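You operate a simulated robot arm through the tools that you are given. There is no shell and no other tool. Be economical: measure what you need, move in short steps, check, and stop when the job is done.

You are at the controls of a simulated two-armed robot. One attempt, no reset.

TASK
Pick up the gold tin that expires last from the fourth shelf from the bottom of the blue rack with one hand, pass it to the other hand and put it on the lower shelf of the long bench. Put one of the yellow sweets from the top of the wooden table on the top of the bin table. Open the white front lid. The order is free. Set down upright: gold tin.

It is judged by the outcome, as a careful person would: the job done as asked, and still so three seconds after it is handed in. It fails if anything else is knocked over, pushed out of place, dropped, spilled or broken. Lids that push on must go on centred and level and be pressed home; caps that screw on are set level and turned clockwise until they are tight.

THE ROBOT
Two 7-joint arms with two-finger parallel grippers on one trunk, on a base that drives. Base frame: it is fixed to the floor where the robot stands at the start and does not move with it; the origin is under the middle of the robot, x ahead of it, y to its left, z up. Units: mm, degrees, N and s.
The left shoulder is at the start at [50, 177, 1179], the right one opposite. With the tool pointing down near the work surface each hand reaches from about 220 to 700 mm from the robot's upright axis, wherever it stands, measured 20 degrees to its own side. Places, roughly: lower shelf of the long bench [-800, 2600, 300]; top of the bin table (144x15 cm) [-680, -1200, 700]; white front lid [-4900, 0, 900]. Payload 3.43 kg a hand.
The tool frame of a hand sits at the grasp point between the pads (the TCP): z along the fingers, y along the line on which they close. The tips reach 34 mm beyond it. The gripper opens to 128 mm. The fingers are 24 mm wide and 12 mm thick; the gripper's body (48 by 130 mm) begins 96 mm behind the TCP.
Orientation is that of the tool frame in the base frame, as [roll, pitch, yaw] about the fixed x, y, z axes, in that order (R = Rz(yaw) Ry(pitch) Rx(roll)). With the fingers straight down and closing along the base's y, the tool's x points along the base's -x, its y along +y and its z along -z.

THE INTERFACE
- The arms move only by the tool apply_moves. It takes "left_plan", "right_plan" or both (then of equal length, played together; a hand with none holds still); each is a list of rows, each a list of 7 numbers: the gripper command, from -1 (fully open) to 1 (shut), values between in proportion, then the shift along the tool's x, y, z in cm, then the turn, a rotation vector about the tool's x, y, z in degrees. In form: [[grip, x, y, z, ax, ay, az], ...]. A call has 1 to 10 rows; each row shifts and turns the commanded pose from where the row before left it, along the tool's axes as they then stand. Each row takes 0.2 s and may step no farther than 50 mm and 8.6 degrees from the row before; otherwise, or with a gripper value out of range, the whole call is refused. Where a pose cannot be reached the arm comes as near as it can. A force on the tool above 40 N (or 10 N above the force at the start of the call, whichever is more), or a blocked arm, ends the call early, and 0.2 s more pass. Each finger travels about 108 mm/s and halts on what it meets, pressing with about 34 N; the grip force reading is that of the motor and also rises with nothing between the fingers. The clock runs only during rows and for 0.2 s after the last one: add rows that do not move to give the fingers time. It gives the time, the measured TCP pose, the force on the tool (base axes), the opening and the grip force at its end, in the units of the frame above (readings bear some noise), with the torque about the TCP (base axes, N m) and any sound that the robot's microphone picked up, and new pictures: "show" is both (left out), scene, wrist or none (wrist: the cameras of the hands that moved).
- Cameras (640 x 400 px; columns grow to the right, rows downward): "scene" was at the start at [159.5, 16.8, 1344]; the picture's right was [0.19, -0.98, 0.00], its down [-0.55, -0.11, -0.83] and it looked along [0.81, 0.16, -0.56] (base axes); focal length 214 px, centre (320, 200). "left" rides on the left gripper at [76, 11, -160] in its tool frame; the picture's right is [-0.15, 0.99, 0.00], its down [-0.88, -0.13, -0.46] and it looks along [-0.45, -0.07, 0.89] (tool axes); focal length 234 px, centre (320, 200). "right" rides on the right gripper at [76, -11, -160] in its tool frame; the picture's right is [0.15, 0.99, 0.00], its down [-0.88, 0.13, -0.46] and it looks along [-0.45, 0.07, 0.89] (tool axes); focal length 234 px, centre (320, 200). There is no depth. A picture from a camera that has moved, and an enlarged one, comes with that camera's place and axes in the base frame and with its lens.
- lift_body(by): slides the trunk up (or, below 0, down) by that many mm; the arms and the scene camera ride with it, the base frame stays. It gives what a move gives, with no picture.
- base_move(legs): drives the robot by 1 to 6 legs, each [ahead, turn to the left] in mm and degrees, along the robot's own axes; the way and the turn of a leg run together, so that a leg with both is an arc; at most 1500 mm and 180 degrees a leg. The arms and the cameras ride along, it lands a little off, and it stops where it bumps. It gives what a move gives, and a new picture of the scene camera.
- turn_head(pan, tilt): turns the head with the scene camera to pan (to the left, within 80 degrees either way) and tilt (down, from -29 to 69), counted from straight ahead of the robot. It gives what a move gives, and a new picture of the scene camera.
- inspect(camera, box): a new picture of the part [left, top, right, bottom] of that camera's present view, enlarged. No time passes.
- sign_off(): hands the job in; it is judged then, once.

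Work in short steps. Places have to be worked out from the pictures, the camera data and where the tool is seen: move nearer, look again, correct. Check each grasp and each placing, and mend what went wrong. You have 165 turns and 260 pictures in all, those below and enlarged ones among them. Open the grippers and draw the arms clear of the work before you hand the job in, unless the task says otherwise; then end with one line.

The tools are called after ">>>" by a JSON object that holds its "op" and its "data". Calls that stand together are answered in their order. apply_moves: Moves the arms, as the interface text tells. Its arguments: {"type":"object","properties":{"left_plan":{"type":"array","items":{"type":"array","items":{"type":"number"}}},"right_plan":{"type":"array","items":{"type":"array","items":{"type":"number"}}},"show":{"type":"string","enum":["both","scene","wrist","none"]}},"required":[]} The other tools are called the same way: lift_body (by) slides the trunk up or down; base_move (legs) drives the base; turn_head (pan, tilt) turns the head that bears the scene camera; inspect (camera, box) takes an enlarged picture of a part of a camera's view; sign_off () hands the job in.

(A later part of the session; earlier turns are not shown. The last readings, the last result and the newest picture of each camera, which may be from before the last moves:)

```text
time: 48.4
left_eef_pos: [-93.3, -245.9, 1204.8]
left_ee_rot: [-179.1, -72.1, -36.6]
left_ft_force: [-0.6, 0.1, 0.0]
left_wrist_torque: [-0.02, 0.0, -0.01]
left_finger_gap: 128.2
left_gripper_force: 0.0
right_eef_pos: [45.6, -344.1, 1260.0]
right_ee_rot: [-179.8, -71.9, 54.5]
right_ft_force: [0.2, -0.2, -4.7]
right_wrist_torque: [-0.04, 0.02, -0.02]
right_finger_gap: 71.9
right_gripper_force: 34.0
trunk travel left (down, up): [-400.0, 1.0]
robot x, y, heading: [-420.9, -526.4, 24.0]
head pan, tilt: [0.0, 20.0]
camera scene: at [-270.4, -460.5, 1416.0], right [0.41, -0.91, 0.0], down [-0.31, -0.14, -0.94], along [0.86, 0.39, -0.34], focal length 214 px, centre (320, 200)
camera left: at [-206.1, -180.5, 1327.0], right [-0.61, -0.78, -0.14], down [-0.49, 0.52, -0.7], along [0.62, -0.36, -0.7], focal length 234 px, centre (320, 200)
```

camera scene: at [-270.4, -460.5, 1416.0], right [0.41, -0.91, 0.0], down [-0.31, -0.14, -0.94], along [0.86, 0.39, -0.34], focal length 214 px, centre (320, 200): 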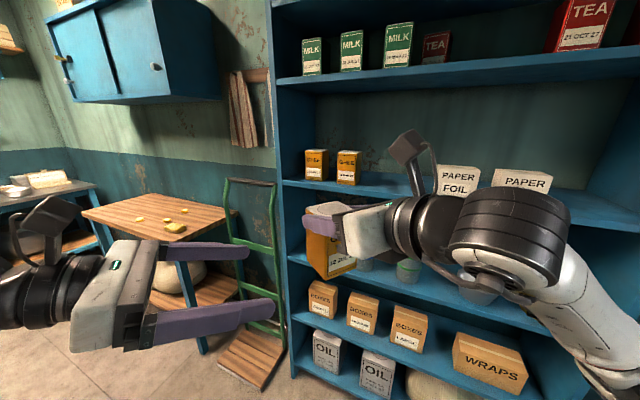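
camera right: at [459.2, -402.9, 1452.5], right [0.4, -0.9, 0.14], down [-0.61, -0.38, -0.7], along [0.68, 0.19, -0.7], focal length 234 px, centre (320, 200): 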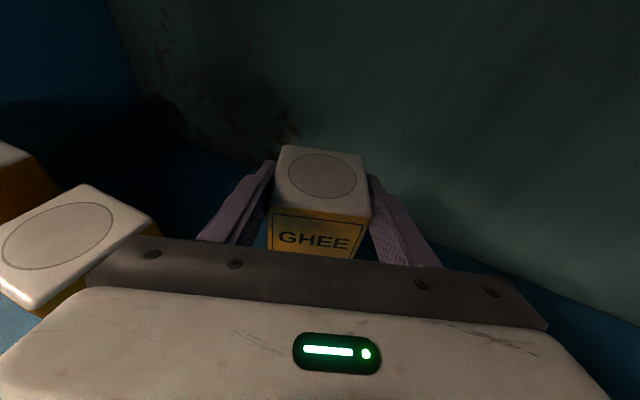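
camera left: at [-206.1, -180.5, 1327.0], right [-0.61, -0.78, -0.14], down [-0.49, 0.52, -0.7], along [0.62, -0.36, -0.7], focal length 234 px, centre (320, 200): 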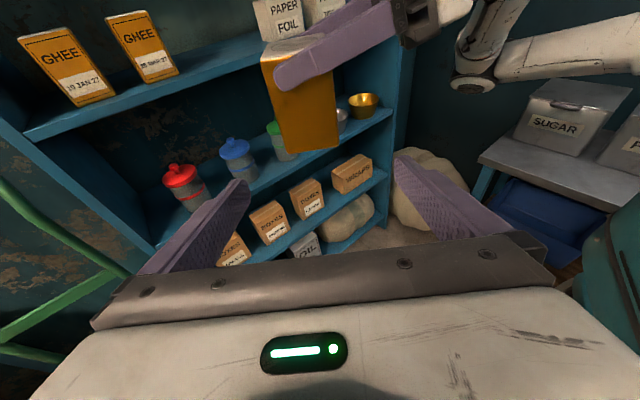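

Well aligned. I advance 128 mm horizontally and check.

>>> {"op": "apply_moves", "data": {"left_plan": [[-1, 0, 0, 0, 1.05, 0, -0.34], [-1, 1.31, 0, 4.04, 0, 0, 0], [-1, 1.31, 0, 4.04, 0, 0, 0], [-1, 1.31, 0, 4.04, 0, 0, 0]]}}

```text
time: 49.3
left_eef_pos: [-30.6, -353.3, 1235.5]
left_ee_rot: [125.4, -77.0, 10.2]
left_ft_force: [-2.4, 0.7, 0.5]
left_wrist_torque: [0.01, -0.02, 0.09]
left_finger_gap: 127.2
left_gripper_force: 0.0
left hand out of reach, approached as far as the arm can: row 2, 3
right_eef_pos: [63.4, -356.7, 1263.0]
right_ee_rot: [178.7, -72.3, 52.7]
right_ft_force: [2.1, -0.2, -6.2]
right_wrist_torque: [-0.07, -0.06, -0.05]
right_finger_gap: 71.7
right_gripper_force: 34.0
trunk travel left (down, up): [-400.0, 1.0]
robot x, y, heading: [-424.6, -531.6, 24.2]
head pan, tilt: [0.0, 20.0]
stopped in row 4 (right hand): the force on the tool passed its limit at 69 N (the readings are from after the stop); the commanded pose is now the measured one
camera scene: at [-268.3, -462.4, 1415.7], right [0.41, -0.91, 0.0], down [-0.31, -0.14, -0.94], along [0.85, 0.39, -0.34], focal length 214 px, centre (320, 200)
camera left: at [-134.8, -245.1, 1332.3], right [-0.7, -0.71, 0.04], down [-0.43, 0.38, -0.82], along [0.57, -0.6, -0.57], focal length 234 px, centre (320, 200)
```

scene: 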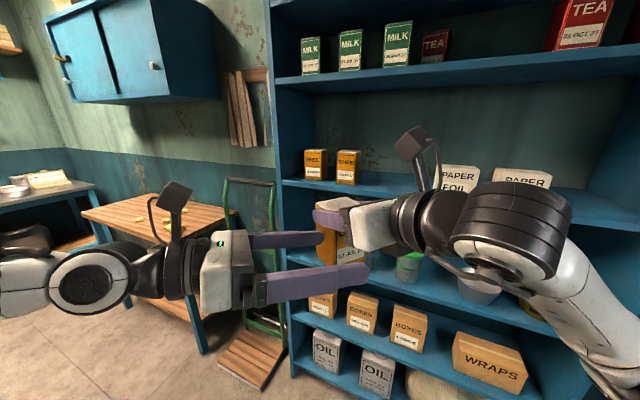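
left: 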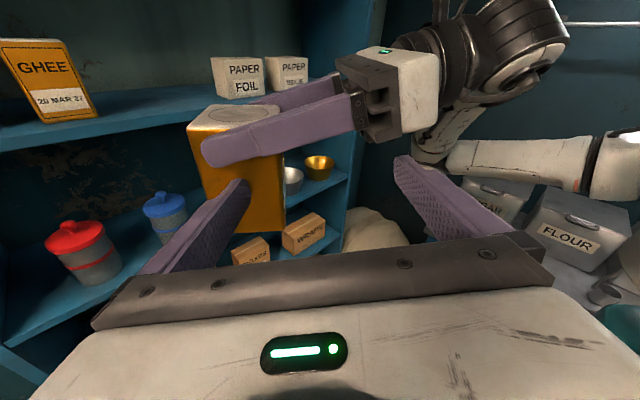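

The left arm ran into a joint limit and swerved, nudging the held tin (still gripped). I back the left hand off along its fingers.

>>> {"op": "apply_moves", "data": {"left_plan": [[-1, 0, 0, -4, 0, 0, 0], [-1, 0, 0, -4, 0, 0, 0], [-1, 0, 0, -4, 0, 0, 0], [-1, 0, 0, -4, 0, 0, 0]]}}

>>> {"op": "inspect", "data": {"camera": "right", "box": [160, 100, 480, 300]}}

```text
time: 50.3
left_eef_pos: [-147.1, -237.5, 1258.7]
left_ee_rot: [125.1, -77.2, 10.4]
left_ft_force: [0.3, 0.4, 0.1]
left_wrist_torque: [0.02, -0.03, 0.01]
left_finger_gap: 128.1
left_gripper_force: 0.1
right_eef_pos: [60.6, -354.6, 1265.7]
right_ee_rot: [178.0, -72.7, 53.3]
right_ft_force: [-0.2, -0.3, -4.5]
right_wrist_torque: [-0.04, 0.0, -0.02]
right_finger_gap: 71.9
right_gripper_force: 33.8
trunk travel left (down, up): [-400.0, 1.0]
robot x, y, heading: [-425.5, -526.1, 24.4]
head pan, tilt: [0.0, 20.0]
camera scene: at [-272.3, -460.3, 1416.2], right [0.41, -0.91, 0.0], down [-0.31, -0.14, -0.94], along [0.86, 0.39, -0.34], focal length 214 px, centre (320, 200)
camera left: at [-251.5, -129.6, 1353.8], right [-0.7, -0.71, 0.04], down [-0.42, 0.38, -0.82], along [0.57, -0.6, -0.57], focal length 234 px, centre (320, 200)
```

scene: 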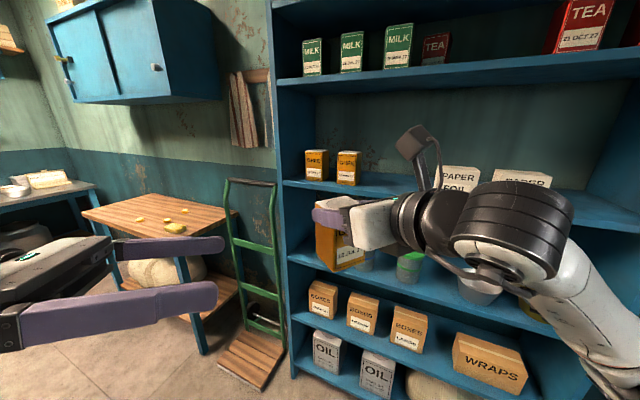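
left: 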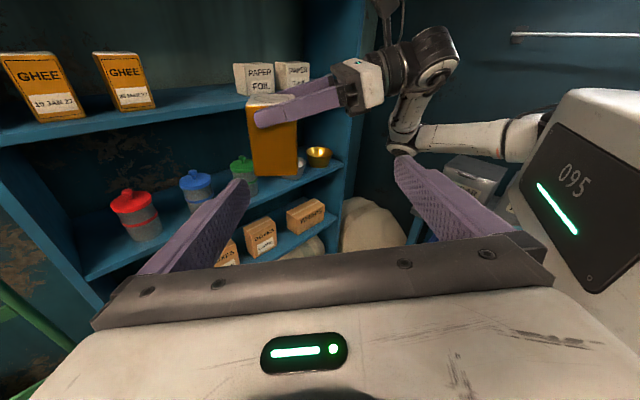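

```text
2.00 times, centred on (320, 200) of right
camera zoom: at [-29.2, -448.3, 1384.6], right [0.8, -0.58, 0.15], down [-0.33, -0.63, -0.7], along [0.5, 0.51, -0.69], focal length 468 px, centre (320, 200)
```

zoom: 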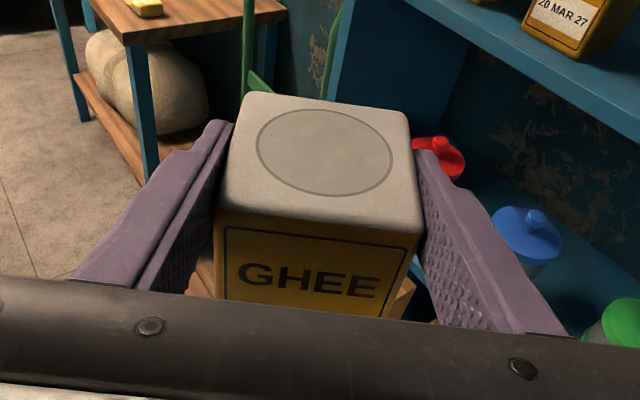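

The tin is still well seated. I change to a symmetric ±45° layout further out: yaw the right hand another 18° and push it out.

>>> {"op": "apply_moves", "data": {"right_plan": [[1, 0, 0, 0, 5.7, 0, -1.85], [1, 0, 0, 0, 5.7, 0, -1.85], [1, 0, 0, 0, 5.7, 0, -1.85], [1, 0.88, 1.1, 2.7, 0, 0, 0], [1, 0.88, 1.1, 2.7, 0, 0, 0]], "left_plan": [[-1, 0, 0, -1, 0, 0, 0], [-1, 0, 0, -1, 0, 0, 0], [-1, 0, 0, -1, 0, 0, 0], [-1, 0, 0, 0, 0, 0, 0], [-1, 0, 0, 0, 0, 0, 0]], "show": "wrist"}}

```text
time: 51.5
left_eef_pos: [-165.7, -215.2, 1260.4]
left_ee_rot: [124.9, -77.1, 10.8]
left_ft_force: [0.0, 0.0, 0.6]
left_wrist_torque: [0.0, 0.0, 0.0]
left_finger_gap: 128.0
left_gripper_force: 0.1
right_eef_pos: [102.1, -307.6, 1267.4]
right_ee_rot: [177.7, -72.4, 71.8]
right_ft_force: [0.1, -0.4, -5.7]
right_wrist_torque: [-0.02, 0.0, -0.03]
right_finger_gap: 71.8
right_gripper_force: 34.1
trunk travel left (down, up): [-400.0, 1.0]
robot x, y, heading: [-422.5, -524.4, 24.3]
head pan, tilt: [0.0, 20.0]
camera right: at [47.1, -425.4, 1386.1], right [0.94, -0.3, 0.15], down [-0.11, -0.7, -0.7], along [0.32, 0.64, -0.7], focal length 234 px, centre (320, 200)
camera left: at [-270.6, -108.6, 1356.0], right [-0.7, -0.71, 0.04], down [-0.42, 0.38, -0.82], along [0.57, -0.6, -0.57], focal length 234 px, centre (320, 200)
```

right: 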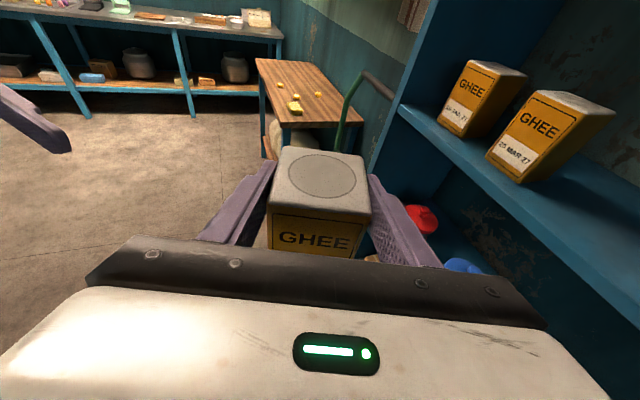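
left: 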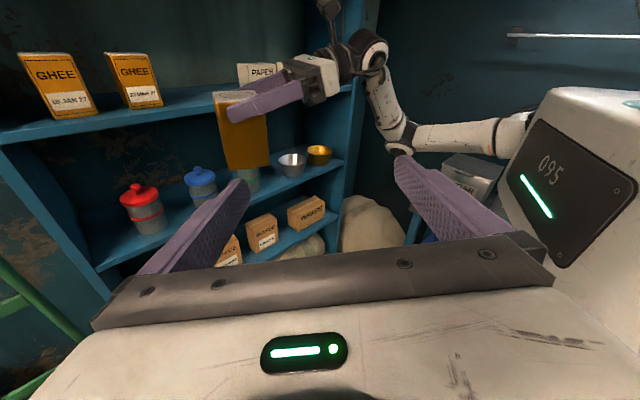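

Now I reorient the left hand to the matching perpendicular yaw (-20.6°, tilt 18°) and take the pre-grasp place.

>>> {"op": "apply_moves", "data": {"left_plan": [[-1, 0, 0, 0, 6.17, -2.06, 1.28], [-1, 0, 0, 0, 6.17, -2.06, 1.28], [-1, 0, 0, 0, 6.17, -2.06, 1.28], [-1, 0, 0, 0, 6.17, -2.06, 1.28], [-1, -0.38, -0.25, 4.1, 0, 0, 0], [-1, -0.38, -0.25, 4.1, 0, 0, 0], [-1, -0.38, -0.25, 4.1, 0, 0, 0]]}}

```text
time: 53.1
left_eef_pos: [-45.8, -238.2, 1221.8]
left_ee_rot: [-179.6, -72.1, -21.0]
left_ft_force: [-0.3, 0.4, -0.3]
left_wrist_torque: [0.02, 0.02, 0.02]
left_finger_gap: 128.0
left_gripper_force: 0.0
left hand out of reach, approached as far as the arm can: row 4
right_eef_pos: [103.9, -308.3, 1266.5]
right_ee_rot: [177.9, -72.3, 71.5]
right_ft_force: [0.1, -1.2, -4.9]
right_wrist_torque: [-0.03, 0.03, 0.03]
right_finger_gap: 71.7
right_gripper_force: 33.7
trunk travel left (down, up): [-400.0, 1.0]
robot x, y, heading: [-424.0, -525.2, 24.5]
head pan, tilt: [0.0, 20.0]
camera scene: at [-270.0, -460.4, 1415.8], right [0.41, -0.91, 0.0], down [-0.31, -0.14, -0.94], along [0.86, 0.39, -0.34], focal length 214 px, centre (320, 200)
camera left: at [-171.7, -203.6, 1342.4], right [-0.39, -0.91, -0.14], down [-0.61, 0.37, -0.7], along [0.69, -0.19, -0.7], focal length 234 px, centre (320, 200)
```

scene: 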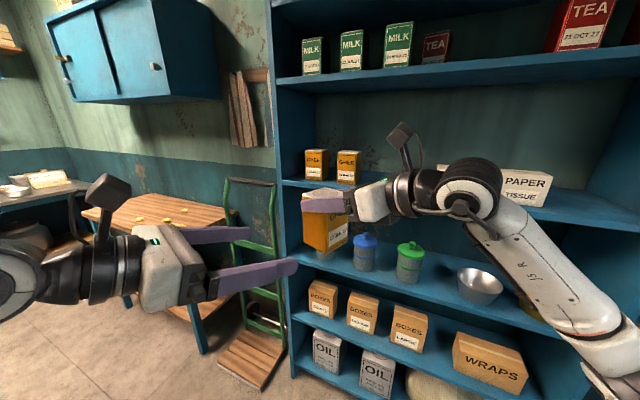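
left: 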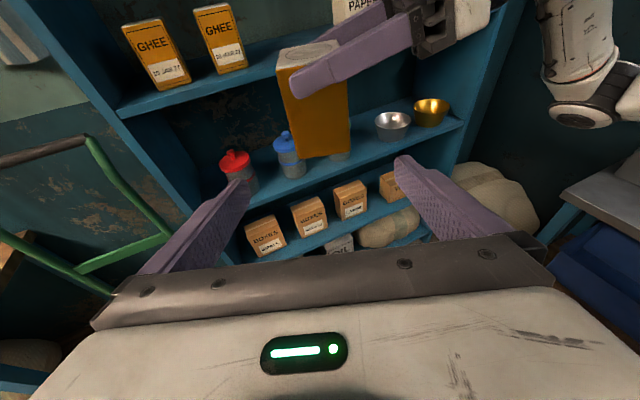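

Orientation is right. I fix 12 mm lateral, 11 mm height and advance 80 mm.

>>> {"op": "apply_moves", "data": {"left_plan": [[-1, -1.05, 1.19, 0.34, 0, 0, 0], [-1, 0.93, 0, 2.85, 0, 0, 0], [-1, 0.93, 0, 2.85, 0, 0, 0], [-1, 0.62, 0, 1.9, 0, 0, 0]], "show": "wrist"}}

```text
time: 54.1
left_eef_pos: [21.9, -275.7, 1213.4]
left_ee_rot: [-179.9, -72.0, -20.8]
left_ft_force: [0.3, -0.2, 0.0]
left_wrist_torque: [0.01, -0.02, 0.0]
left_finger_gap: 128.0
left_gripper_force: 0.1
right_eef_pos: [103.8, -307.8, 1267.6]
right_ee_rot: [177.7, -72.4, 71.7]
right_ft_force: [-0.2, 0.5, -5.4]
right_wrist_torque: [0.01, 0.04, 0.03]
right_finger_gap: 71.9
right_gripper_force: 34.0
trunk travel left (down, up): [-400.0, 1.0]
robot x, y, heading: [-421.0, -528.7, 24.3]
head pan, tilt: [0.0, 20.0]
camera left: at [-102.1, -241.0, 1332.5], right [-0.39, -0.91, -0.14], down [-0.61, 0.37, -0.7], along [0.69, -0.19, -0.7], focal length 234 px, centre (320, 200)
```

left: 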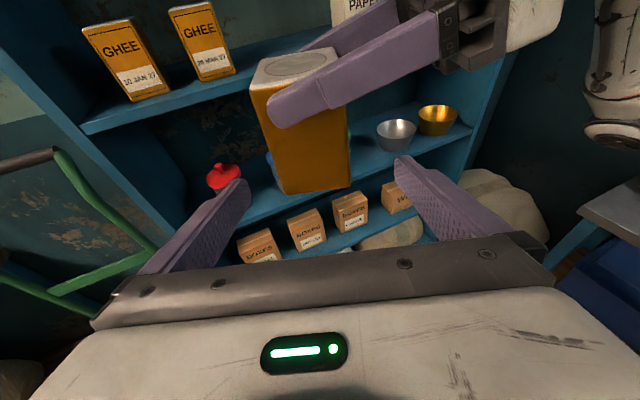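

Aligned; bottom of the tin ≈ z 1172. I advance the remaining 88 mm.

>>> {"op": "apply_moves", "data": {"left_plan": [[-1, 0.91, 0, 2.79, 0, 0, 0], [-1, 0.91, 0, 2.79, 0, 0, 0], [-1, 0.85, 0, 2.7, 0, 0, 0]]}}

```text
time: 54.9
left_eef_pos: [84.8, -266.2, 1202.9]
left_ee_rot: [179.7, -72.2, -20.7]
left_ft_force: [0.4, -0.3, -0.4]
left_wrist_torque: [-0.06, 0.02, -0.07]
left_finger_gap: 128.1
left_gripper_force: 0.0
left hand out of reach, approached as far as the arm can: row 1, 2, 3
right_eef_pos: [104.0, -308.5, 1267.4]
right_ee_rot: [177.7, -72.4, 71.7]
right_ft_force: [-0.2, 0.5, -5.4]
right_wrist_torque: [-0.01, 0.03, 0.01]
right_finger_gap: 71.9
right_gripper_force: 34.0
trunk travel left (down, up): [-400.0, 1.0]
robot x, y, heading: [-421.6, -532.1, 24.4]
head pan, tilt: [0.0, 20.0]
camera scene: at [-270.8, -459.9, 1415.9], right [0.41, -0.91, 0.0], down [-0.31, -0.14, -0.94], along [0.86, 0.39, -0.34], focal length 214 px, centre (320, 200)
camera left: at [-40.9, -230.2, 1323.8], right [-0.4, -0.91, -0.14], down [-0.61, 0.37, -0.7], along [0.69, -0.19, -0.7], focal length 234 px, centre (320, 200)
```

scene: 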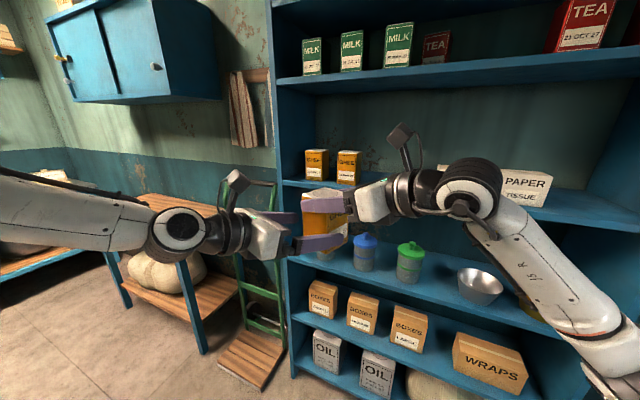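
left: 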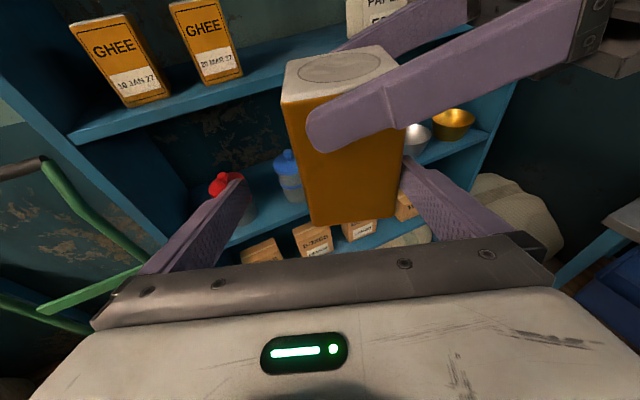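

The left arm is at its limit 33 mm short, so I bring the tin to it with the right hand: first sideways, then toward the left palm.

>>> {"op": "apply_moves", "data": {"right_plan": [[1, 0.5, 0, 1.55, 0, 0, 0], [1, 0.51, 0, 1.56, 0, 0, 0], [1, -0.76, -1.0, 0.25, 0, 0, 0], [1, 0, -1.2, 0, 0, 0, 0], [1, 0, -1.1, 0, 0, 0, 0]]}}

>>> {"op": "inspect", "data": {"camera": "left", "box": [0, 0, 640, 400]}}

```text
time: 56.1
left_eef_pos: [83.2, -265.3, 1204.6]
left_ee_rot: [179.8, -72.3, -20.9]
left_ft_force: [0.8, 0.3, -0.2]
left_wrist_torque: [0.0, -0.01, -0.03]
left_finger_gap: 128.1
left_gripper_force: 0.0
right_eef_pos: [82.0, -266.6, 1257.2]
right_ee_rot: [177.6, -72.4, 71.7]
right_ft_force: [0.9, -0.4, -5.4]
right_wrist_torque: [-0.04, -0.03, 0.01]
right_finger_gap: 71.6
right_gripper_force: 34.6
trunk travel left (down, up): [-400.0, 1.0]
robot x, y, heading: [-424.7, -528.2, 24.3]
head pan, tilt: [0.0, 20.0]
camera scene: at [-271.5, -460.0, 1416.1], right [0.41, -0.91, 0.0], down [-0.31, -0.14, -0.94], along [0.86, 0.39, -0.34], focal length 214 px, centre (320, 200)
camera right: at [26.4, -383.9, 1376.6], right [0.94, -0.3, 0.15], down [-0.11, -0.7, -0.7], along [0.32, 0.64, -0.7], focal length 234 px, centre (320, 200)
```

scene: 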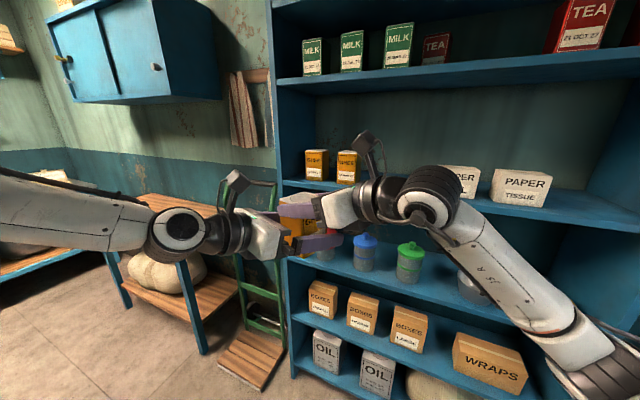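
right: 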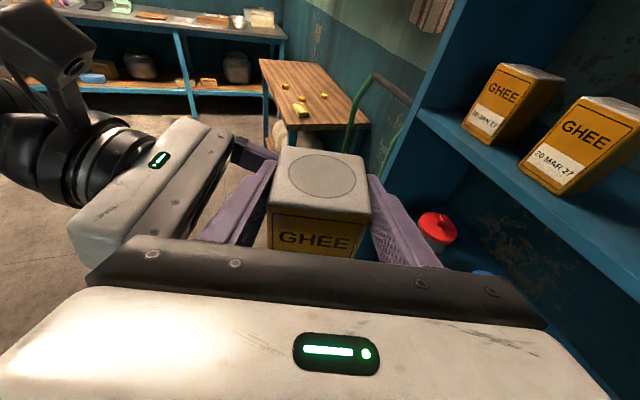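

```text
1.00 times, centred on (320, 200) of left (not enlarged: the box is as wide or as high as the picture)
camera zoom: at [-41.9, -230.3, 1324.2], right [-0.4, -0.91, -0.14], down [-0.61, 0.37, -0.7], along [0.69, -0.19, -0.7], focal length 234 px, centre (320, 200)
```

zoom: 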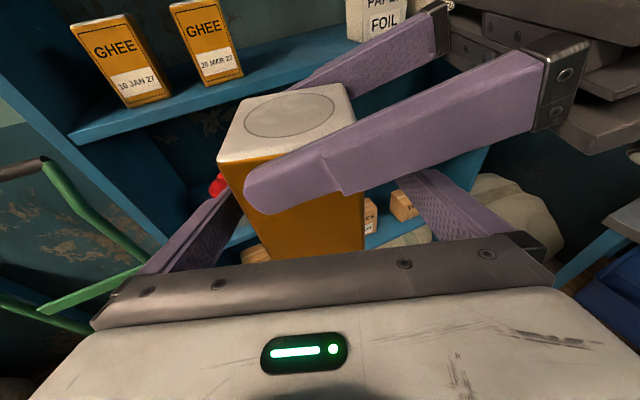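

The two TCPs coincide in plan. I close the left fingers.

>>> {"op": "apply_moves", "data": {"left_plan": [[-0.4, 0, 0, 0, 0, 0, 0], [0.2, 0, 0, 0, 0, 0, 0], [1, 0, 0, 0, 0, 0, 0], [1, 0, 0, 0, 0, 0, 0], [1, 0, 0, 0, 0, 0, 0]]}}

```text
time: 57.3
left_eef_pos: [84.4, -261.8, 1202.7]
left_ee_rot: [179.6, -72.3, -20.1]
left_ft_force: [14.7, 24.1, 0.5]
left_wrist_torque: [-1.32, 0.9, 0.01]
left_finger_gap: 72.0
left_gripper_force: 33.8
right_eef_pos: [82.0, -267.5, 1257.4]
right_ee_rot: [177.6, -72.4, 71.8]
right_ft_force: [-15.0, -24.3, -1.5]
right_wrist_torque: [-0.06, -0.1, 0.0]
right_finger_gap: 71.7
right_gripper_force: 34.2
trunk travel left (down, up): [-400.0, 1.0]
robot x, y, heading: [-423.6, -527.8, 24.6]
head pan, tilt: [0.0, 20.0]
camera scene: at [-271.4, -460.1, 1416.1], right [0.41, -0.91, 0.0], down [-0.31, -0.14, -0.94], along [0.86, 0.39, -0.34], focal length 214 px, centre (320, 200)
camera left: at [-40.7, -227.8, 1324.0], right [-0.39, -0.91, -0.14], down [-0.61, 0.37, -0.7], along [0.69, -0.19, -0.7], focal length 234 px, centre (320, 200)
```

scene: 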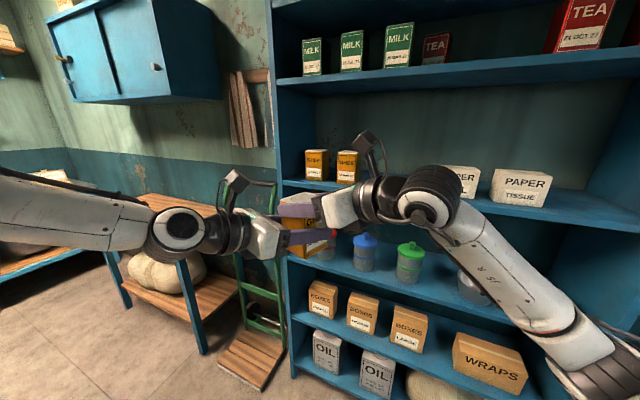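
left: 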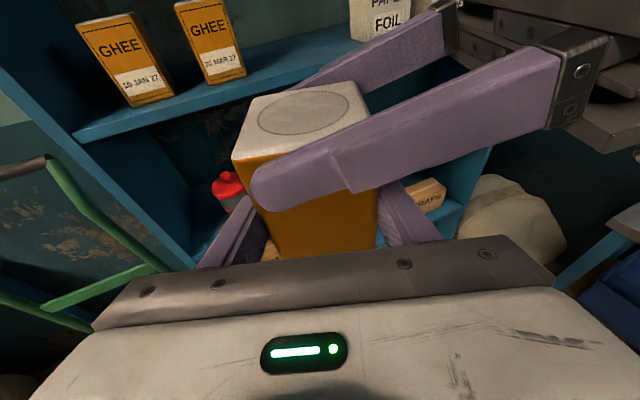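

Both hands hold the tin, with a small side preload. I relieve it by 4 mm, then open the right hand slowly.

>>> {"op": "apply_moves", "data": {"right_plan": [[1, -0.1, 0, -0.3, 0, 0, 0], [0.3, 0, 0, 0, 0, 0, 0], [-0.2, 0, 0, 0, 0, 0, 0], [-1, 0, 0, 0, 0, 0, 0], [-1, 0, 0, 0, 0, 0, 0]], "show": "both"}}

```text
time: 58.5
left_eef_pos: [83.9, -265.8, 1203.9]
left_ee_rot: [179.9, -72.3, -20.9]
left_ft_force: [-0.7, 1.1, -0.5]
left_wrist_torque: [0.0, 0.01, -0.04]
left_finger_gap: 72.0
left_gripper_force: 33.9
right_eef_pos: [82.3, -269.4, 1259.1]
right_ee_rot: [177.6, -72.4, 71.7]
right_ft_force: [-0.5, 0.1, -0.4]
right_wrist_torque: [-0.01, 0.04, 0.04]
right_finger_gap: 128.2
right_gripper_force: 0.0
trunk travel left (down, up): [-400.0, 1.0]
robot x, y, heading: [-423.0, -527.6, 24.4]
head pan, tilt: [0.0, 20.0]
camera scene: at [-271.4, -460.1, 1416.1], right [0.41, -0.91, 0.0], down [-0.31, -0.14, -0.94], along [0.86, 0.39, -0.34], focal length 214 px, centre (320, 200)
camera right: at [25.3, -386.8, 1377.1], right [0.94, -0.3, 0.15], down [-0.11, -0.7, -0.7], along [0.32, 0.64, -0.7], focal length 234 px, centre (320, 200)
```

scene: 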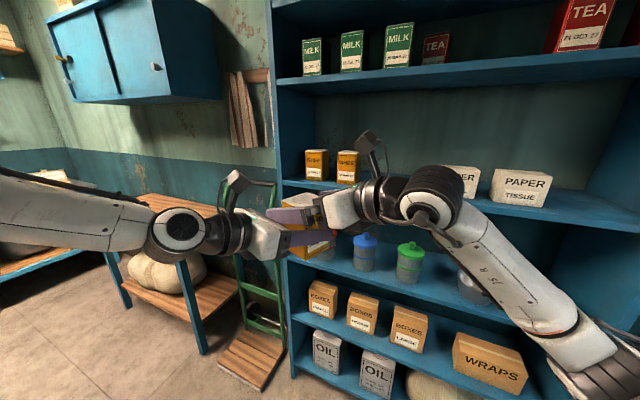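
right: 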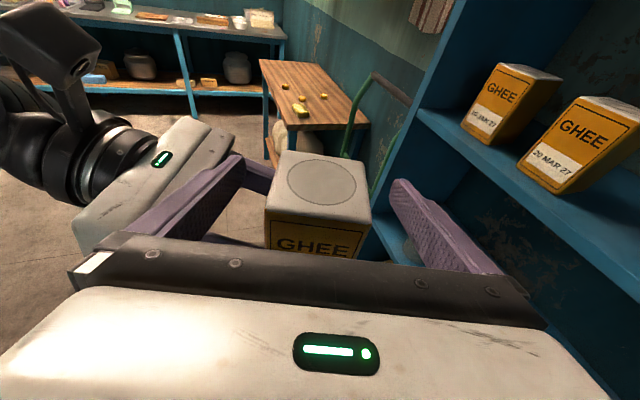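

Tin stays in the left hand. I withdraw the right hand along its fingers.

>>> {"op": "apply_moves", "data": {"right_plan": [[-1, -1.24, 0, -3.8, 0, 0, 0], [-1, -1.24, 0, -3.8, 0, 0, 0], [-1, -1.24, 0, -3.8, 0, 0, 0], [-1, 0, 3, -2, 0, 0, 0], [-1, 0, 4, -2, 0, 0, 0]]}}

```text
time: 59.7
left_eef_pos: [83.4, -266.1, 1204.3]
left_ee_rot: [179.8, -72.3, -20.9]
left_ft_force: [0.0, 0.8, -0.6]
left_wrist_torque: [0.02, 0.01, 0.03]
left_finger_gap: 71.8
left_gripper_force: 34.2
right_eef_pos: [90.3, -444.5, 1270.7]
right_ee_rot: [177.7, -72.5, 71.8]
right_ft_force: [0.2, 0.0, 0.3]
right_wrist_torque: [-0.02, -0.04, 0.04]
right_finger_gap: 127.9
right_gripper_force: 0.1
trunk travel left (down, up): [-400.0, 1.0]
robot x, y, heading: [-420.7, -529.7, 24.3]
head pan, tilt: [0.0, 20.0]
camera scene: at [-271.4, -461.1, 1416.1], right [0.41, -0.91, 0.0], down [-0.31, -0.14, -0.94], along [0.86, 0.39, -0.34], focal length 214 px, centre (320, 200)
camera right: at [34.2, -561.2, 1388.5], right [0.94, -0.3, 0.15], down [-0.11, -0.7, -0.7], along [0.32, 0.64, -0.7], focal length 234 px, centre (320, 200)
```

scene: 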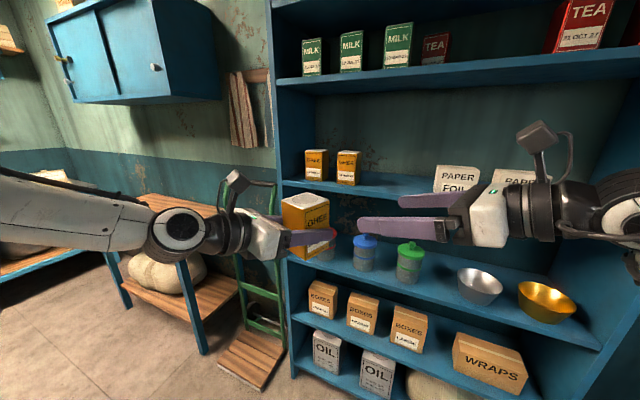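
right: 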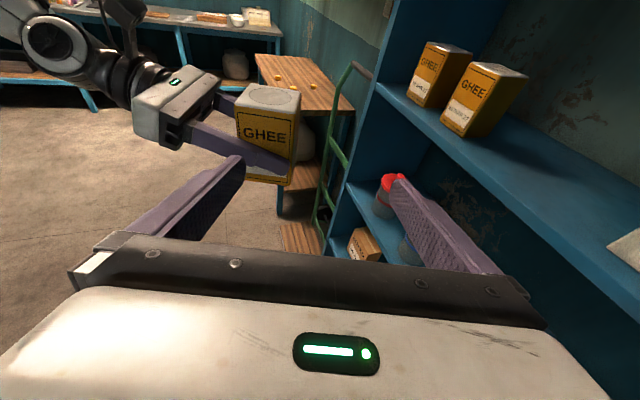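

Handover complete. I park the right hand: unwind its yaw and pitch it down at the right side.

>>> {"op": "apply_moves", "data": {"right_plan": [[-1, 0, 1.5, -1, -7.13, 0, 2.32], [-1, 0, 1.5, -1, -7.13, 0, 2.32], [-1, 0, 1.5, -1, -7.13, 0, 2.32], [-1, 0, 1.5, -1, -7.13, 0, 2.32], [-1, 0, 1.5, -1, -7.13, 0, 2.32], [-1, 0, 1.5, -1, -7.13, 0, 2.32]], "show": "none"}}

>>> {"op": "apply_moves", "data": {"right_plan": [[-1, 0, 0, 0, 0, -8, 0], [-1, 0, 0, 0, 0, -8, 0], [-1, 0, 0, 0, 0, -8, 0], [-1, 0, 0, 0, 0, -8, 0], [-1, 0, 0, 0, 0, -8, 0], [-1, 0, 0, 0, 0, -8, 0], [-1, 0, 0, 0, 0, -8, 0], [-1, 0, 0, 0, 0, -8, 0], [-1, 0, 0, 0, 0, -8, 0]], "show": "none"}}

>>> {"op": "turn_head", "data": {"pan": 60, "tilt": 20}}

```text
time: 61.1
left_eef_pos: [83.5, -265.6, 1202.9]
left_ee_rot: [179.7, -72.2, -20.8]
left_ft_force: [0.1, 0.4, -0.5]
left_wrist_torque: [0.0, 0.03, 0.02]
left_finger_gap: 71.7
left_gripper_force: 34.2
right_eef_pos: [123.6, -539.2, 1291.9]
right_ee_rot: [179.6, -72.8, 24.9]
right_ft_force: [0.1, -0.7, -0.2]
right_wrist_torque: [0.0, -0.01, -0.02]
right_finger_gap: 127.9
right_gripper_force: 0.0
trunk travel left (down, up): [-400.0, 1.0]
robot x, y, heading: [-421.6, -525.4, 24.1]
head pan, tilt: [0.0, 20.0]
```

```text
time: 63.1
left_eef_pos: [83.3, -264.4, 1203.4]
left_ee_rot: [179.7, -72.1, -20.7]
left_ft_force: [-0.5, -0.1, -0.6]
left_wrist_torque: [-0.01, -0.02, 0.01]
left_finger_gap: 72.0
left_gripper_force: 33.9
right_eef_pos: [122.7, -540.0, 1289.4]
right_ee_rot: [179.9, -0.8, 24.6]
right_ft_force: [-0.2, -0.5, -0.5]
right_wrist_torque: [0.0, 0.0, 0.0]
right_finger_gap: 128.1
right_gripper_force: 0.0
trunk travel left (down, up): [-400.0, 1.0]
robot x, y, heading: [-424.0, -529.0, 24.4]
head pan, tilt: [0.0, 20.0]
```

```text
time: 64.4
left_eef_pos: [83.7, -266.1, 1204.1]
left_ee_rot: [179.9, -72.2, -20.8]
left_ft_force: [-0.4, 0.2, 0.1]
left_wrist_torque: [0.01, 0.02, 0.01]
left_finger_gap: 71.9
left_gripper_force: 34.0
right_eef_pos: [123.8, -540.2, 1290.5]
right_ee_rot: [179.7, -1.0, 24.5]
right_ft_force: [0.3, 0.3, -0.8]
right_wrist_torque: [-0.02, -0.02, -0.01]
right_finger_gap: 128.2
right_gripper_force: 0.0
trunk travel left (down, up): [-400.0, 1.0]
robot x, y, heading: [-426.5, -527.2, 24.4]
head pan, tilt: [60.0, 20.0]
camera scene: at [-347.0, -405.9, 1416.1], right [1.0, -0.1, 0.0], down [-0.03, -0.34, -0.94], along [0.09, 0.94, -0.34], focal length 214 px, centre (320, 200)
```

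scene: 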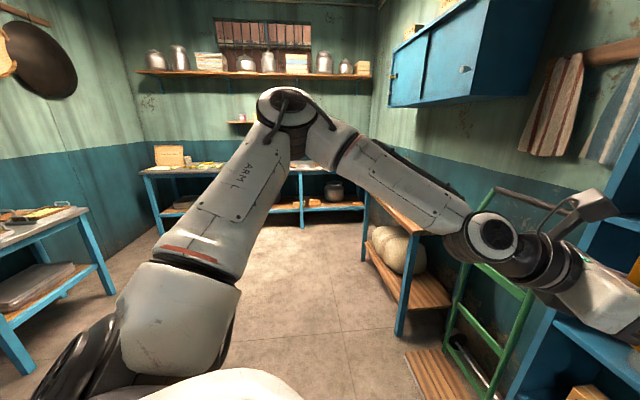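

I unwind the left arm so it carries the tin ahead of its own shoulder.

>>> {"op": "apply_moves", "data": {"left_plan": [[1, -0.46, -2.3, -1.43, 7.13, 0, -2.32], [1, -0.46, -2.3, -1.43, 7.13, 0, -2.32], [1, -0.46, -2.3, -1.43, 7.13, 0, -2.32], [1, -0.46, -2.3, -1.43, 7.13, 0, -2.32], [1, -0.46, -2.3, -1.43, 7.13, 0, -2.32], [1, -0.46, -2.3, -1.43, 7.13, 0, -2.32]], "show": "wrist"}}

```text
time: 65.8
left_eef_pos: [-71.6, 9.6, 1154.4]
left_ee_rot: [178.7, -72.4, 24.8]
left_ft_force: [0.7, -0.8, -0.9]
left_wrist_torque: [0.01, 0.0, -0.01]
left_finger_gap: 71.8
left_gripper_force: 34.2
left hand out of reach, approached as far as the arm can: row 1, 2, 3, 4, 5, 6
right_eef_pos: [122.3, -539.3, 1290.1]
right_ee_rot: [179.8, -0.9, 24.5]
right_ft_force: [0.0, 0.5, -0.3]
right_wrist_torque: [0.02, 0.01, 0.03]
right_finger_gap: 127.8
right_gripper_force: 0.2
trunk travel left (down, up): [-400.0, 1.0]
robot x, y, heading: [-421.7, -527.5, 24.2]
head pan, tilt: [60.0, 20.0]
camera left: at [-187.4, -52.3, 1274.1], right [0.36, -0.93, -0.13], down [-0.69, -0.16, -0.7], along [0.63, 0.34, -0.7], focal length 234 px, centre (320, 200)
```

left: 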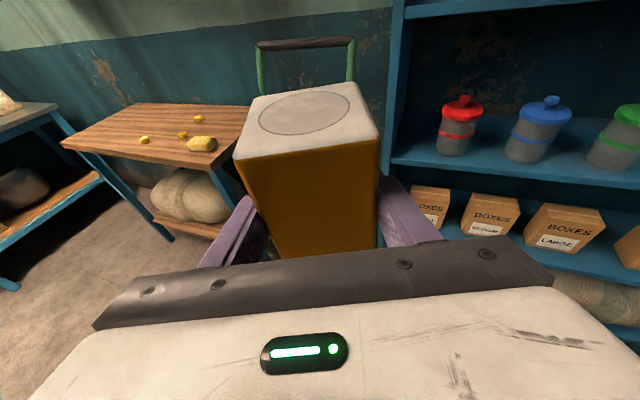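

Tin is securely carried. I turn to face the long bench (+y) and drive part way.

>>> {"op": "base_move", "data": {"legs": [[0, 66], [0, 12], [1000, 0]]}}

>>> {"op": "turn_head", "data": {"pan": 0, "tilt": 20}}

```text
time: 74.5
left_eef_pos: [-1081.1, 895.7, 1154.1]
left_ee_rot: [179.0, -72.4, 102.5]
left_ft_force: [0.2, 0.6, -0.2]
left_wrist_torque: [0.02, 0.01, 0.03]
left_finger_gap: 71.9
left_gripper_force: 34.0
right_eef_pos: [-503.8, 973.0, 1289.0]
right_ee_rot: [179.8, -0.9, 102.6]
right_ft_force: [-0.2, 1.0, -0.3]
right_wrist_torque: [-0.02, 0.0, -0.01]
right_finger_gap: 128.1
right_gripper_force: 0.1
trunk travel left (down, up): [-400.0, 1.0]
robot x, y, heading: [-632.0, 440.3, 102.1]
head pan, tilt: [60.0, 20.0]
camera scene: at [-730.9, 538.1, 1416.0], right [0.3, 0.95, 0.0], down [0.33, -0.1, -0.94], along [-0.9, 0.28, -0.34], focal length 214 px, centre (320, 200)
```

scene: 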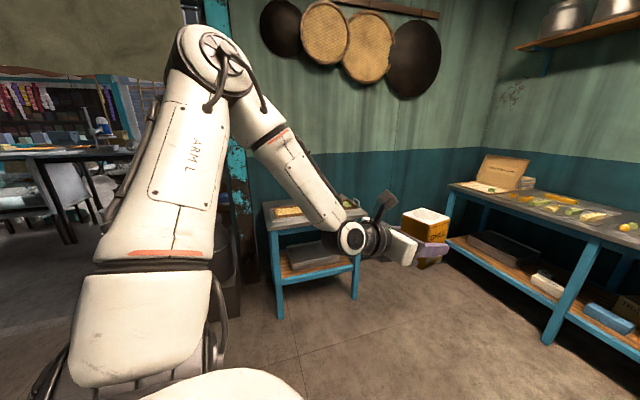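

```text
time: 75.8
left_eef_pos: [-1079.5, 897.6, 1154.1]
left_ee_rot: [178.9, -72.4, 102.5]
left_ft_force: [-0.2, -0.5, 0.4]
left_wrist_torque: [0.01, 0.03, -0.01]
left_finger_gap: 71.8
left_gripper_force: 34.2
right_eef_pos: [-504.1, 972.2, 1289.2]
right_ee_rot: [179.8, -0.7, 102.6]
right_ft_force: [-0.3, -0.1, -0.4]
right_wrist_torque: [0.02, 0.0, -0.03]
right_finger_gap: 127.9
right_gripper_force: 0.0
trunk travel left (down, up): [-400.0, 1.0]
robot x, y, heading: [-630.3, 440.0, 102.0]
head pan, tilt: [0.0, 20.0]
camera scene: at [-662.2, 600.7, 1416.1], right [0.98, 0.22, 0.0], down [0.07, -0.33, -0.94], along [-0.2, 0.92, -0.34], focal length 214 px, centre (320, 200)
```

scene: 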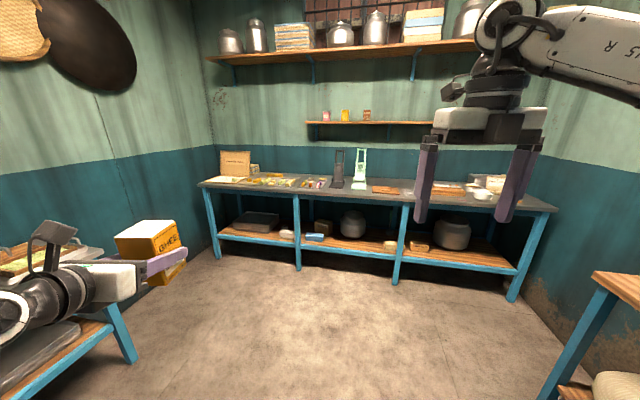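

I enlarge the lower shelf to find a free spot.

>>> {"op": "inspect", "data": {"camera": "scene", "box": [190, 160, 560, 310]}}

```text
1.73 times, centred on (375, 235) of scene
camera zoom: at [-662.2, 600.7, 1416.1], right [0.98, 0.22, 0.0], down [0.07, -0.33, -0.94], along [-0.2, 0.92, -0.34], focal length 371 px, centre (225, 140)
```

zoom: 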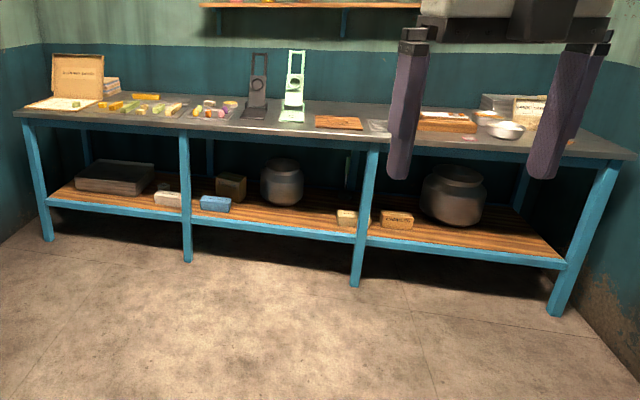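

Free stretch on the lower shelf: between the pot and the small sponge, about (-560,2420). I draw the right hand in and drive closer, facing the bench.

>>> {"op": "apply_moves", "data": {"right_plan": [[-1, -4, 0, 0, 0, 0, 0], [-1, -4, 0, 0, 0, 0, 0], [-1, -4, 0, 0, 0, 0, 0], [-1, -4, 0, 0, 0, 0, 0], [-1, -3, 0, 0, 0, 0, 0]], "show": "none"}}

>>> {"op": "base_move", "data": {"legs": [[0, -27], [1000, 0], [0, 15]]}}

>>> {"op": "turn_head", "data": {"pan": 15, "tilt": 45}}

```text
time: 77.0
left_eef_pos: [-1080.3, 896.7, 1153.6]
left_ee_rot: [179.0, -72.3, 102.4]
left_ft_force: [0.2, -0.9, -0.8]
left_wrist_torque: [0.0, 0.02, 0.0]
left_finger_gap: 71.9
left_gripper_force: 33.9
right_eef_pos: [-462.7, 788.0, 1286.8]
right_ee_rot: [179.7, -0.9, 102.7]
right_ft_force: [0.3, -0.3, 0.2]
right_wrist_torque: [0.02, 0.03, 0.01]
right_finger_gap: 127.9
right_gripper_force: 0.1
trunk travel left (down, up): [-400.0, 1.0]
robot x, y, heading: [-629.2, 438.5, 102.5]
head pan, tilt: [0.0, 20.0]
```

```text
time: 84.4
left_eef_pos: [-738.2, 1937.5, 1153.8]
left_ee_rot: [178.9, -72.3, 91.0]
left_ft_force: [-0.6, -0.3, 0.7]
left_wrist_torque: [-0.01, 0.0, 0.03]
left_finger_gap: 71.8
left_gripper_force: 33.7
right_eef_pos: [-154.3, 1706.9, 1288.3]
right_ee_rot: [179.8, -0.8, 91.1]
right_ft_force: [-0.1, -0.2, -0.6]
right_wrist_torque: [0.01, -0.03, -0.02]
right_finger_gap: 128.1
right_gripper_force: 0.0
trunk travel left (down, up): [-400.0, 1.0]
robot x, y, heading: [-388.5, 1403.8, 90.9]
head pan, tilt: [0.0, 20.0]
camera scene: at [-387.4, 1564.8, 1416.1], right [1.0, 0.02, 0.0], down [0.01, -0.34, -0.94], along [-0.02, 0.94, -0.34], focal length 214 px, centre (320, 200)
```

scene: 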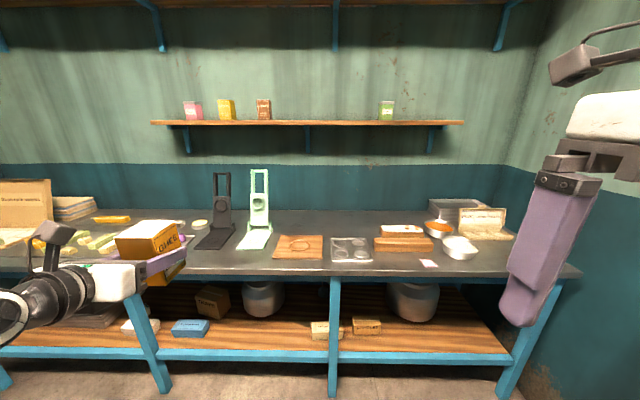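

```text
time: 85.3
left_eef_pos: [-737.4, 1937.0, 1153.1]
left_ee_rot: [178.9, -72.3, 91.0]
left_ft_force: [0.1, -0.4, -0.3]
left_wrist_torque: [0.01, 0.02, 0.01]
left_finger_gap: 71.6
left_gripper_force: 34.7
right_eef_pos: [-155.1, 1708.5, 1288.2]
right_ee_rot: [179.8, -0.9, 91.1]
right_ft_force: [0.4, -0.1, -0.4]
right_wrist_torque: [-0.01, 0.0, 0.0]
right_finger_gap: 127.8
right_gripper_force: 0.1
trunk travel left (down, up): [-400.0, 1.0]
robot x, y, heading: [-383.9, 1401.5, 90.7]
head pan, tilt: [15.0, 45.0]
camera scene: at [-407.7, 1549.9, 1377.5], right [0.96, 0.27, 0.0], down [0.19, -0.68, -0.71], along [-0.19, 0.68, -0.71], focal length 214 px, centre (320, 200)
```

scene: 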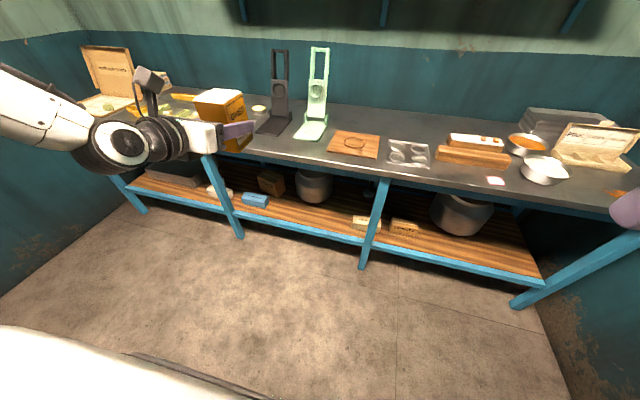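

Target spot: about (-610,2430) on the shelf, front edge y≈2354, pot front at 2541. I lower the trunk fully, then lower the left hand.

>>> {"op": "lift_body", "data": {"by": -400}}

>>> {"op": "apply_moves", "data": {"left_plan": [[1, -3.8, 1.1, 1.24, 0, 0, 0], [1, -3.8, 1.1, 1.24, 0, 0, 0], [1, -3.8, 1.1, 1.24, 0, 0, 0], [1, -3.8, 1.1, 1.24, 0, 0, 0], [1, -3.8, 1.1, 1.24, 0, 0, 0], [1, -3.8, 1.1, 1.24, 0, 0, 0], [1, -3.8, 1.1, 1.24, 0, 0, 0], [1, -3.8, 1.1, 1.24, 0, 0, 0], [1, -3.8, 1.1, 1.24, 0, 0, 0]]}}

```text
time: 89.1
left_eef_pos: [-738.3, 1937.1, 752.5]
left_ee_rot: [179.0, -72.3, 90.9]
left_ft_force: [0.8, 0.1, -0.4]
left_wrist_torque: [0.02, 0.02, -0.01]
left_finger_gap: 71.7
left_gripper_force: 33.8
right_eef_pos: [-155.5, 1708.7, 888.0]
right_ee_rot: [179.8, -0.9, 91.0]
right_ft_force: [0.0, -0.6, 0.3]
right_wrist_torque: [-0.01, 0.01, -0.02]
right_finger_gap: 127.9
right_gripper_force: 0.1
trunk travel left (down, up): [0.0, 401.0]
robot x, y, heading: [-388.8, 1401.4, 91.0]
head pan, tilt: [15.0, 45.0]
```

```text
time: 91.1
left_eef_pos: [-691.1, 1937.4, 562.5]
left_ee_rot: [179.1, -72.4, 90.9]
left_ft_force: [-0.2, 0.3, -0.6]
left_wrist_torque: [0.02, -0.03, -0.02]
left_finger_gap: 71.9
left_gripper_force: 33.4
left hand out of reach, approached as far as the arm can: row 5, 6, 7, 8, 9
right_eef_pos: [-154.8, 1706.9, 887.9]
right_ee_rot: [179.8, -0.9, 91.2]
right_ft_force: [0.0, -0.2, 0.6]
right_wrist_torque: [0.01, 0.01, -0.04]
right_finger_gap: 127.8
right_gripper_force: 0.1
trunk travel left (down, up): [0.0, 401.0]
robot x, y, heading: [-384.6, 1404.0, 90.9]
head pan, tilt: [15.0, 45.0]
camera scene: at [-407.6, 1549.7, 977.4], right [0.96, 0.27, 0.0], down [0.19, -0.68, -0.71], along [-0.19, 0.68, -0.71], focal length 214 px, centre (320, 200)
camera left: at [-681.7, 1807.2, 683.3], right [0.99, -0.04, -0.13], down [-0.13, -0.7, -0.7], along [-0.06, 0.71, -0.7], focal length 234 px, centre (320, 200)
```

scene: 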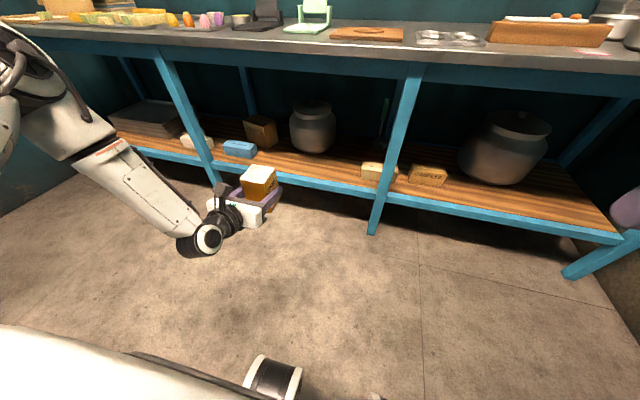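
left: 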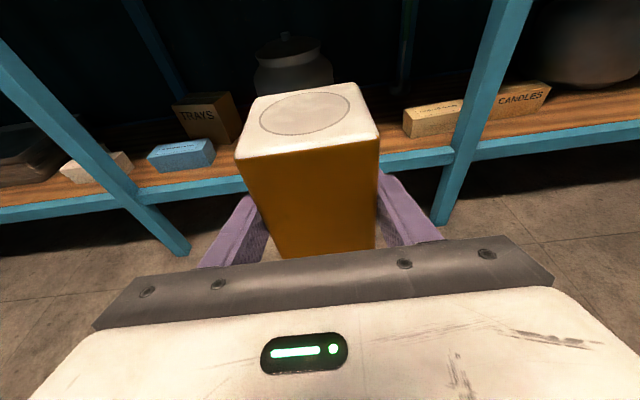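

The arm limits at z≈560 with this hand tilt so close in. I try reaching further forward, which should allow lower.

>>> {"op": "apply_moves", "data": {"left_plan": [[1, 1.24, 0, 3.8, 0, 0, 0], [1, 1.24, 0, 3.8, 0, 0, 0], [1, 1.24, 0, 3.8, 0, 0, 0], [1, 1.24, 0, 3.8, 0, 0, 0], [1, 1.24, 0, 3.8, 0, 0, 0]]}}

```text
time: 92.3
left_eef_pos: [-722.2, 2102.5, 618.6]
left_ee_rot: [178.7, -72.4, 91.0]
left_ft_force: [0.0, 0.0, -0.6]
left_wrist_torque: [0.03, 0.02, 0.01]
left_finger_gap: 71.7
left_gripper_force: 34.4
left hand out of reach, approached as far as the arm can: row 1, 2, 3, 4, 5
right_eef_pos: [-153.4, 1707.5, 886.8]
right_ee_rot: [179.8, -1.0, 91.1]
right_ft_force: [-0.6, -0.5, 0.3]
right_wrist_torque: [0.0, 0.0, 0.02]
right_finger_gap: 127.9
right_gripper_force: 0.1
trunk travel left (down, up): [0.0, 401.0]
robot x, y, heading: [-388.5, 1399.0, 91.2]
head pan, tilt: [15.0, 45.0]
camera scene: at [-407.6, 1549.8, 977.4], right [0.96, 0.27, 0.0], down [0.19, -0.68, -0.71], along [-0.19, 0.68, -0.71], focal length 214 px, centre (320, 200)
camera left: at [-713.7, 1971.4, 737.7], right [0.99, -0.05, -0.13], down [-0.13, -0.7, -0.7], along [-0.06, 0.71, -0.7], focal length 234 px, centre (320, 200)
```

scene: 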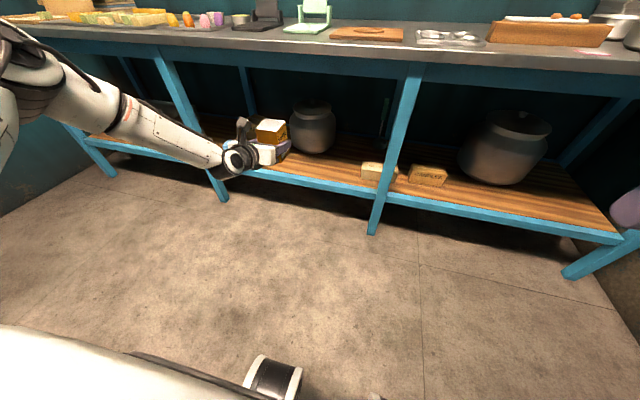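
left: 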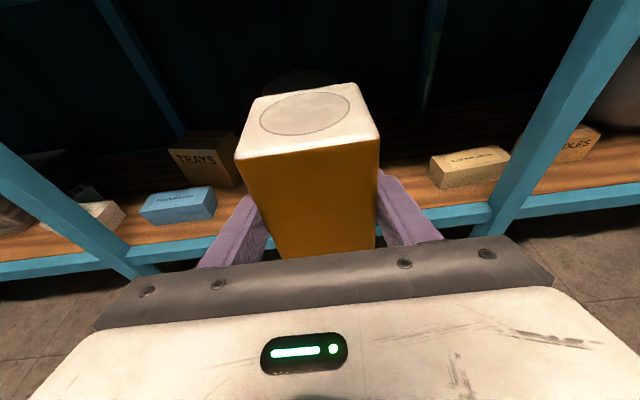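

Unclear which limit it is; I test whether moving the hand outward (left) and slightly back lets it sink lower.

>>> {"op": "apply_moves", "data": {"left_plan": [[1, -0.62, -4, -1.9, 0, 0, 0], [1, -0.62, -4, -1.9, 0, 0, 0], [1, -0.62, -4, -1.9, 0, 0, 0], [1, -0.62, -4, -1.9, 0, 0, 0]], "show": "scene"}}

```text
time: 93.3
left_eef_pos: [-883.3, 2021.1, 614.2]
left_ee_rot: [179.0, -72.2, 90.9]
left_ft_force: [0.7, 0.8, 0.8]
left_wrist_torque: [-0.03, 0.03, 0.03]
left_finger_gap: 72.0
left_gripper_force: 33.5
right_eef_pos: [-154.4, 1707.2, 888.7]
right_ee_rot: [179.8, -0.9, 91.1]
right_ft_force: [1.3, 1.0, 0.4]
right_wrist_torque: [0.01, -0.03, -0.01]
right_finger_gap: 128.2
right_gripper_force: 0.1
trunk travel left (down, up): [0.0, 401.0]
robot x, y, heading: [-386.8, 1397.0, 90.9]
head pan, tilt: [15.0, 45.0]
camera scene: at [-407.7, 1549.8, 977.4], right [0.96, 0.27, 0.0], down [0.19, -0.68, -0.71], along [-0.19, 0.68, -0.71], focal length 214 px, centre (320, 200)
```

scene: 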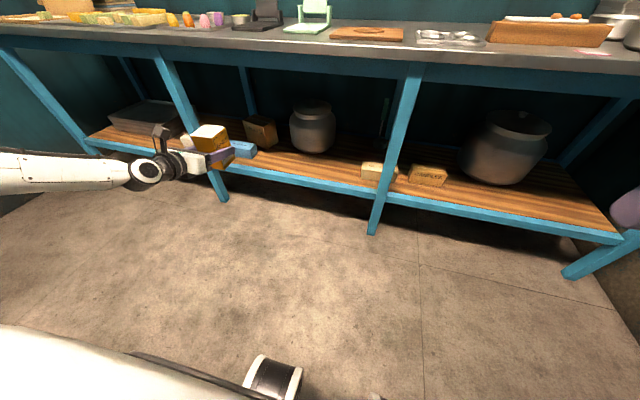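

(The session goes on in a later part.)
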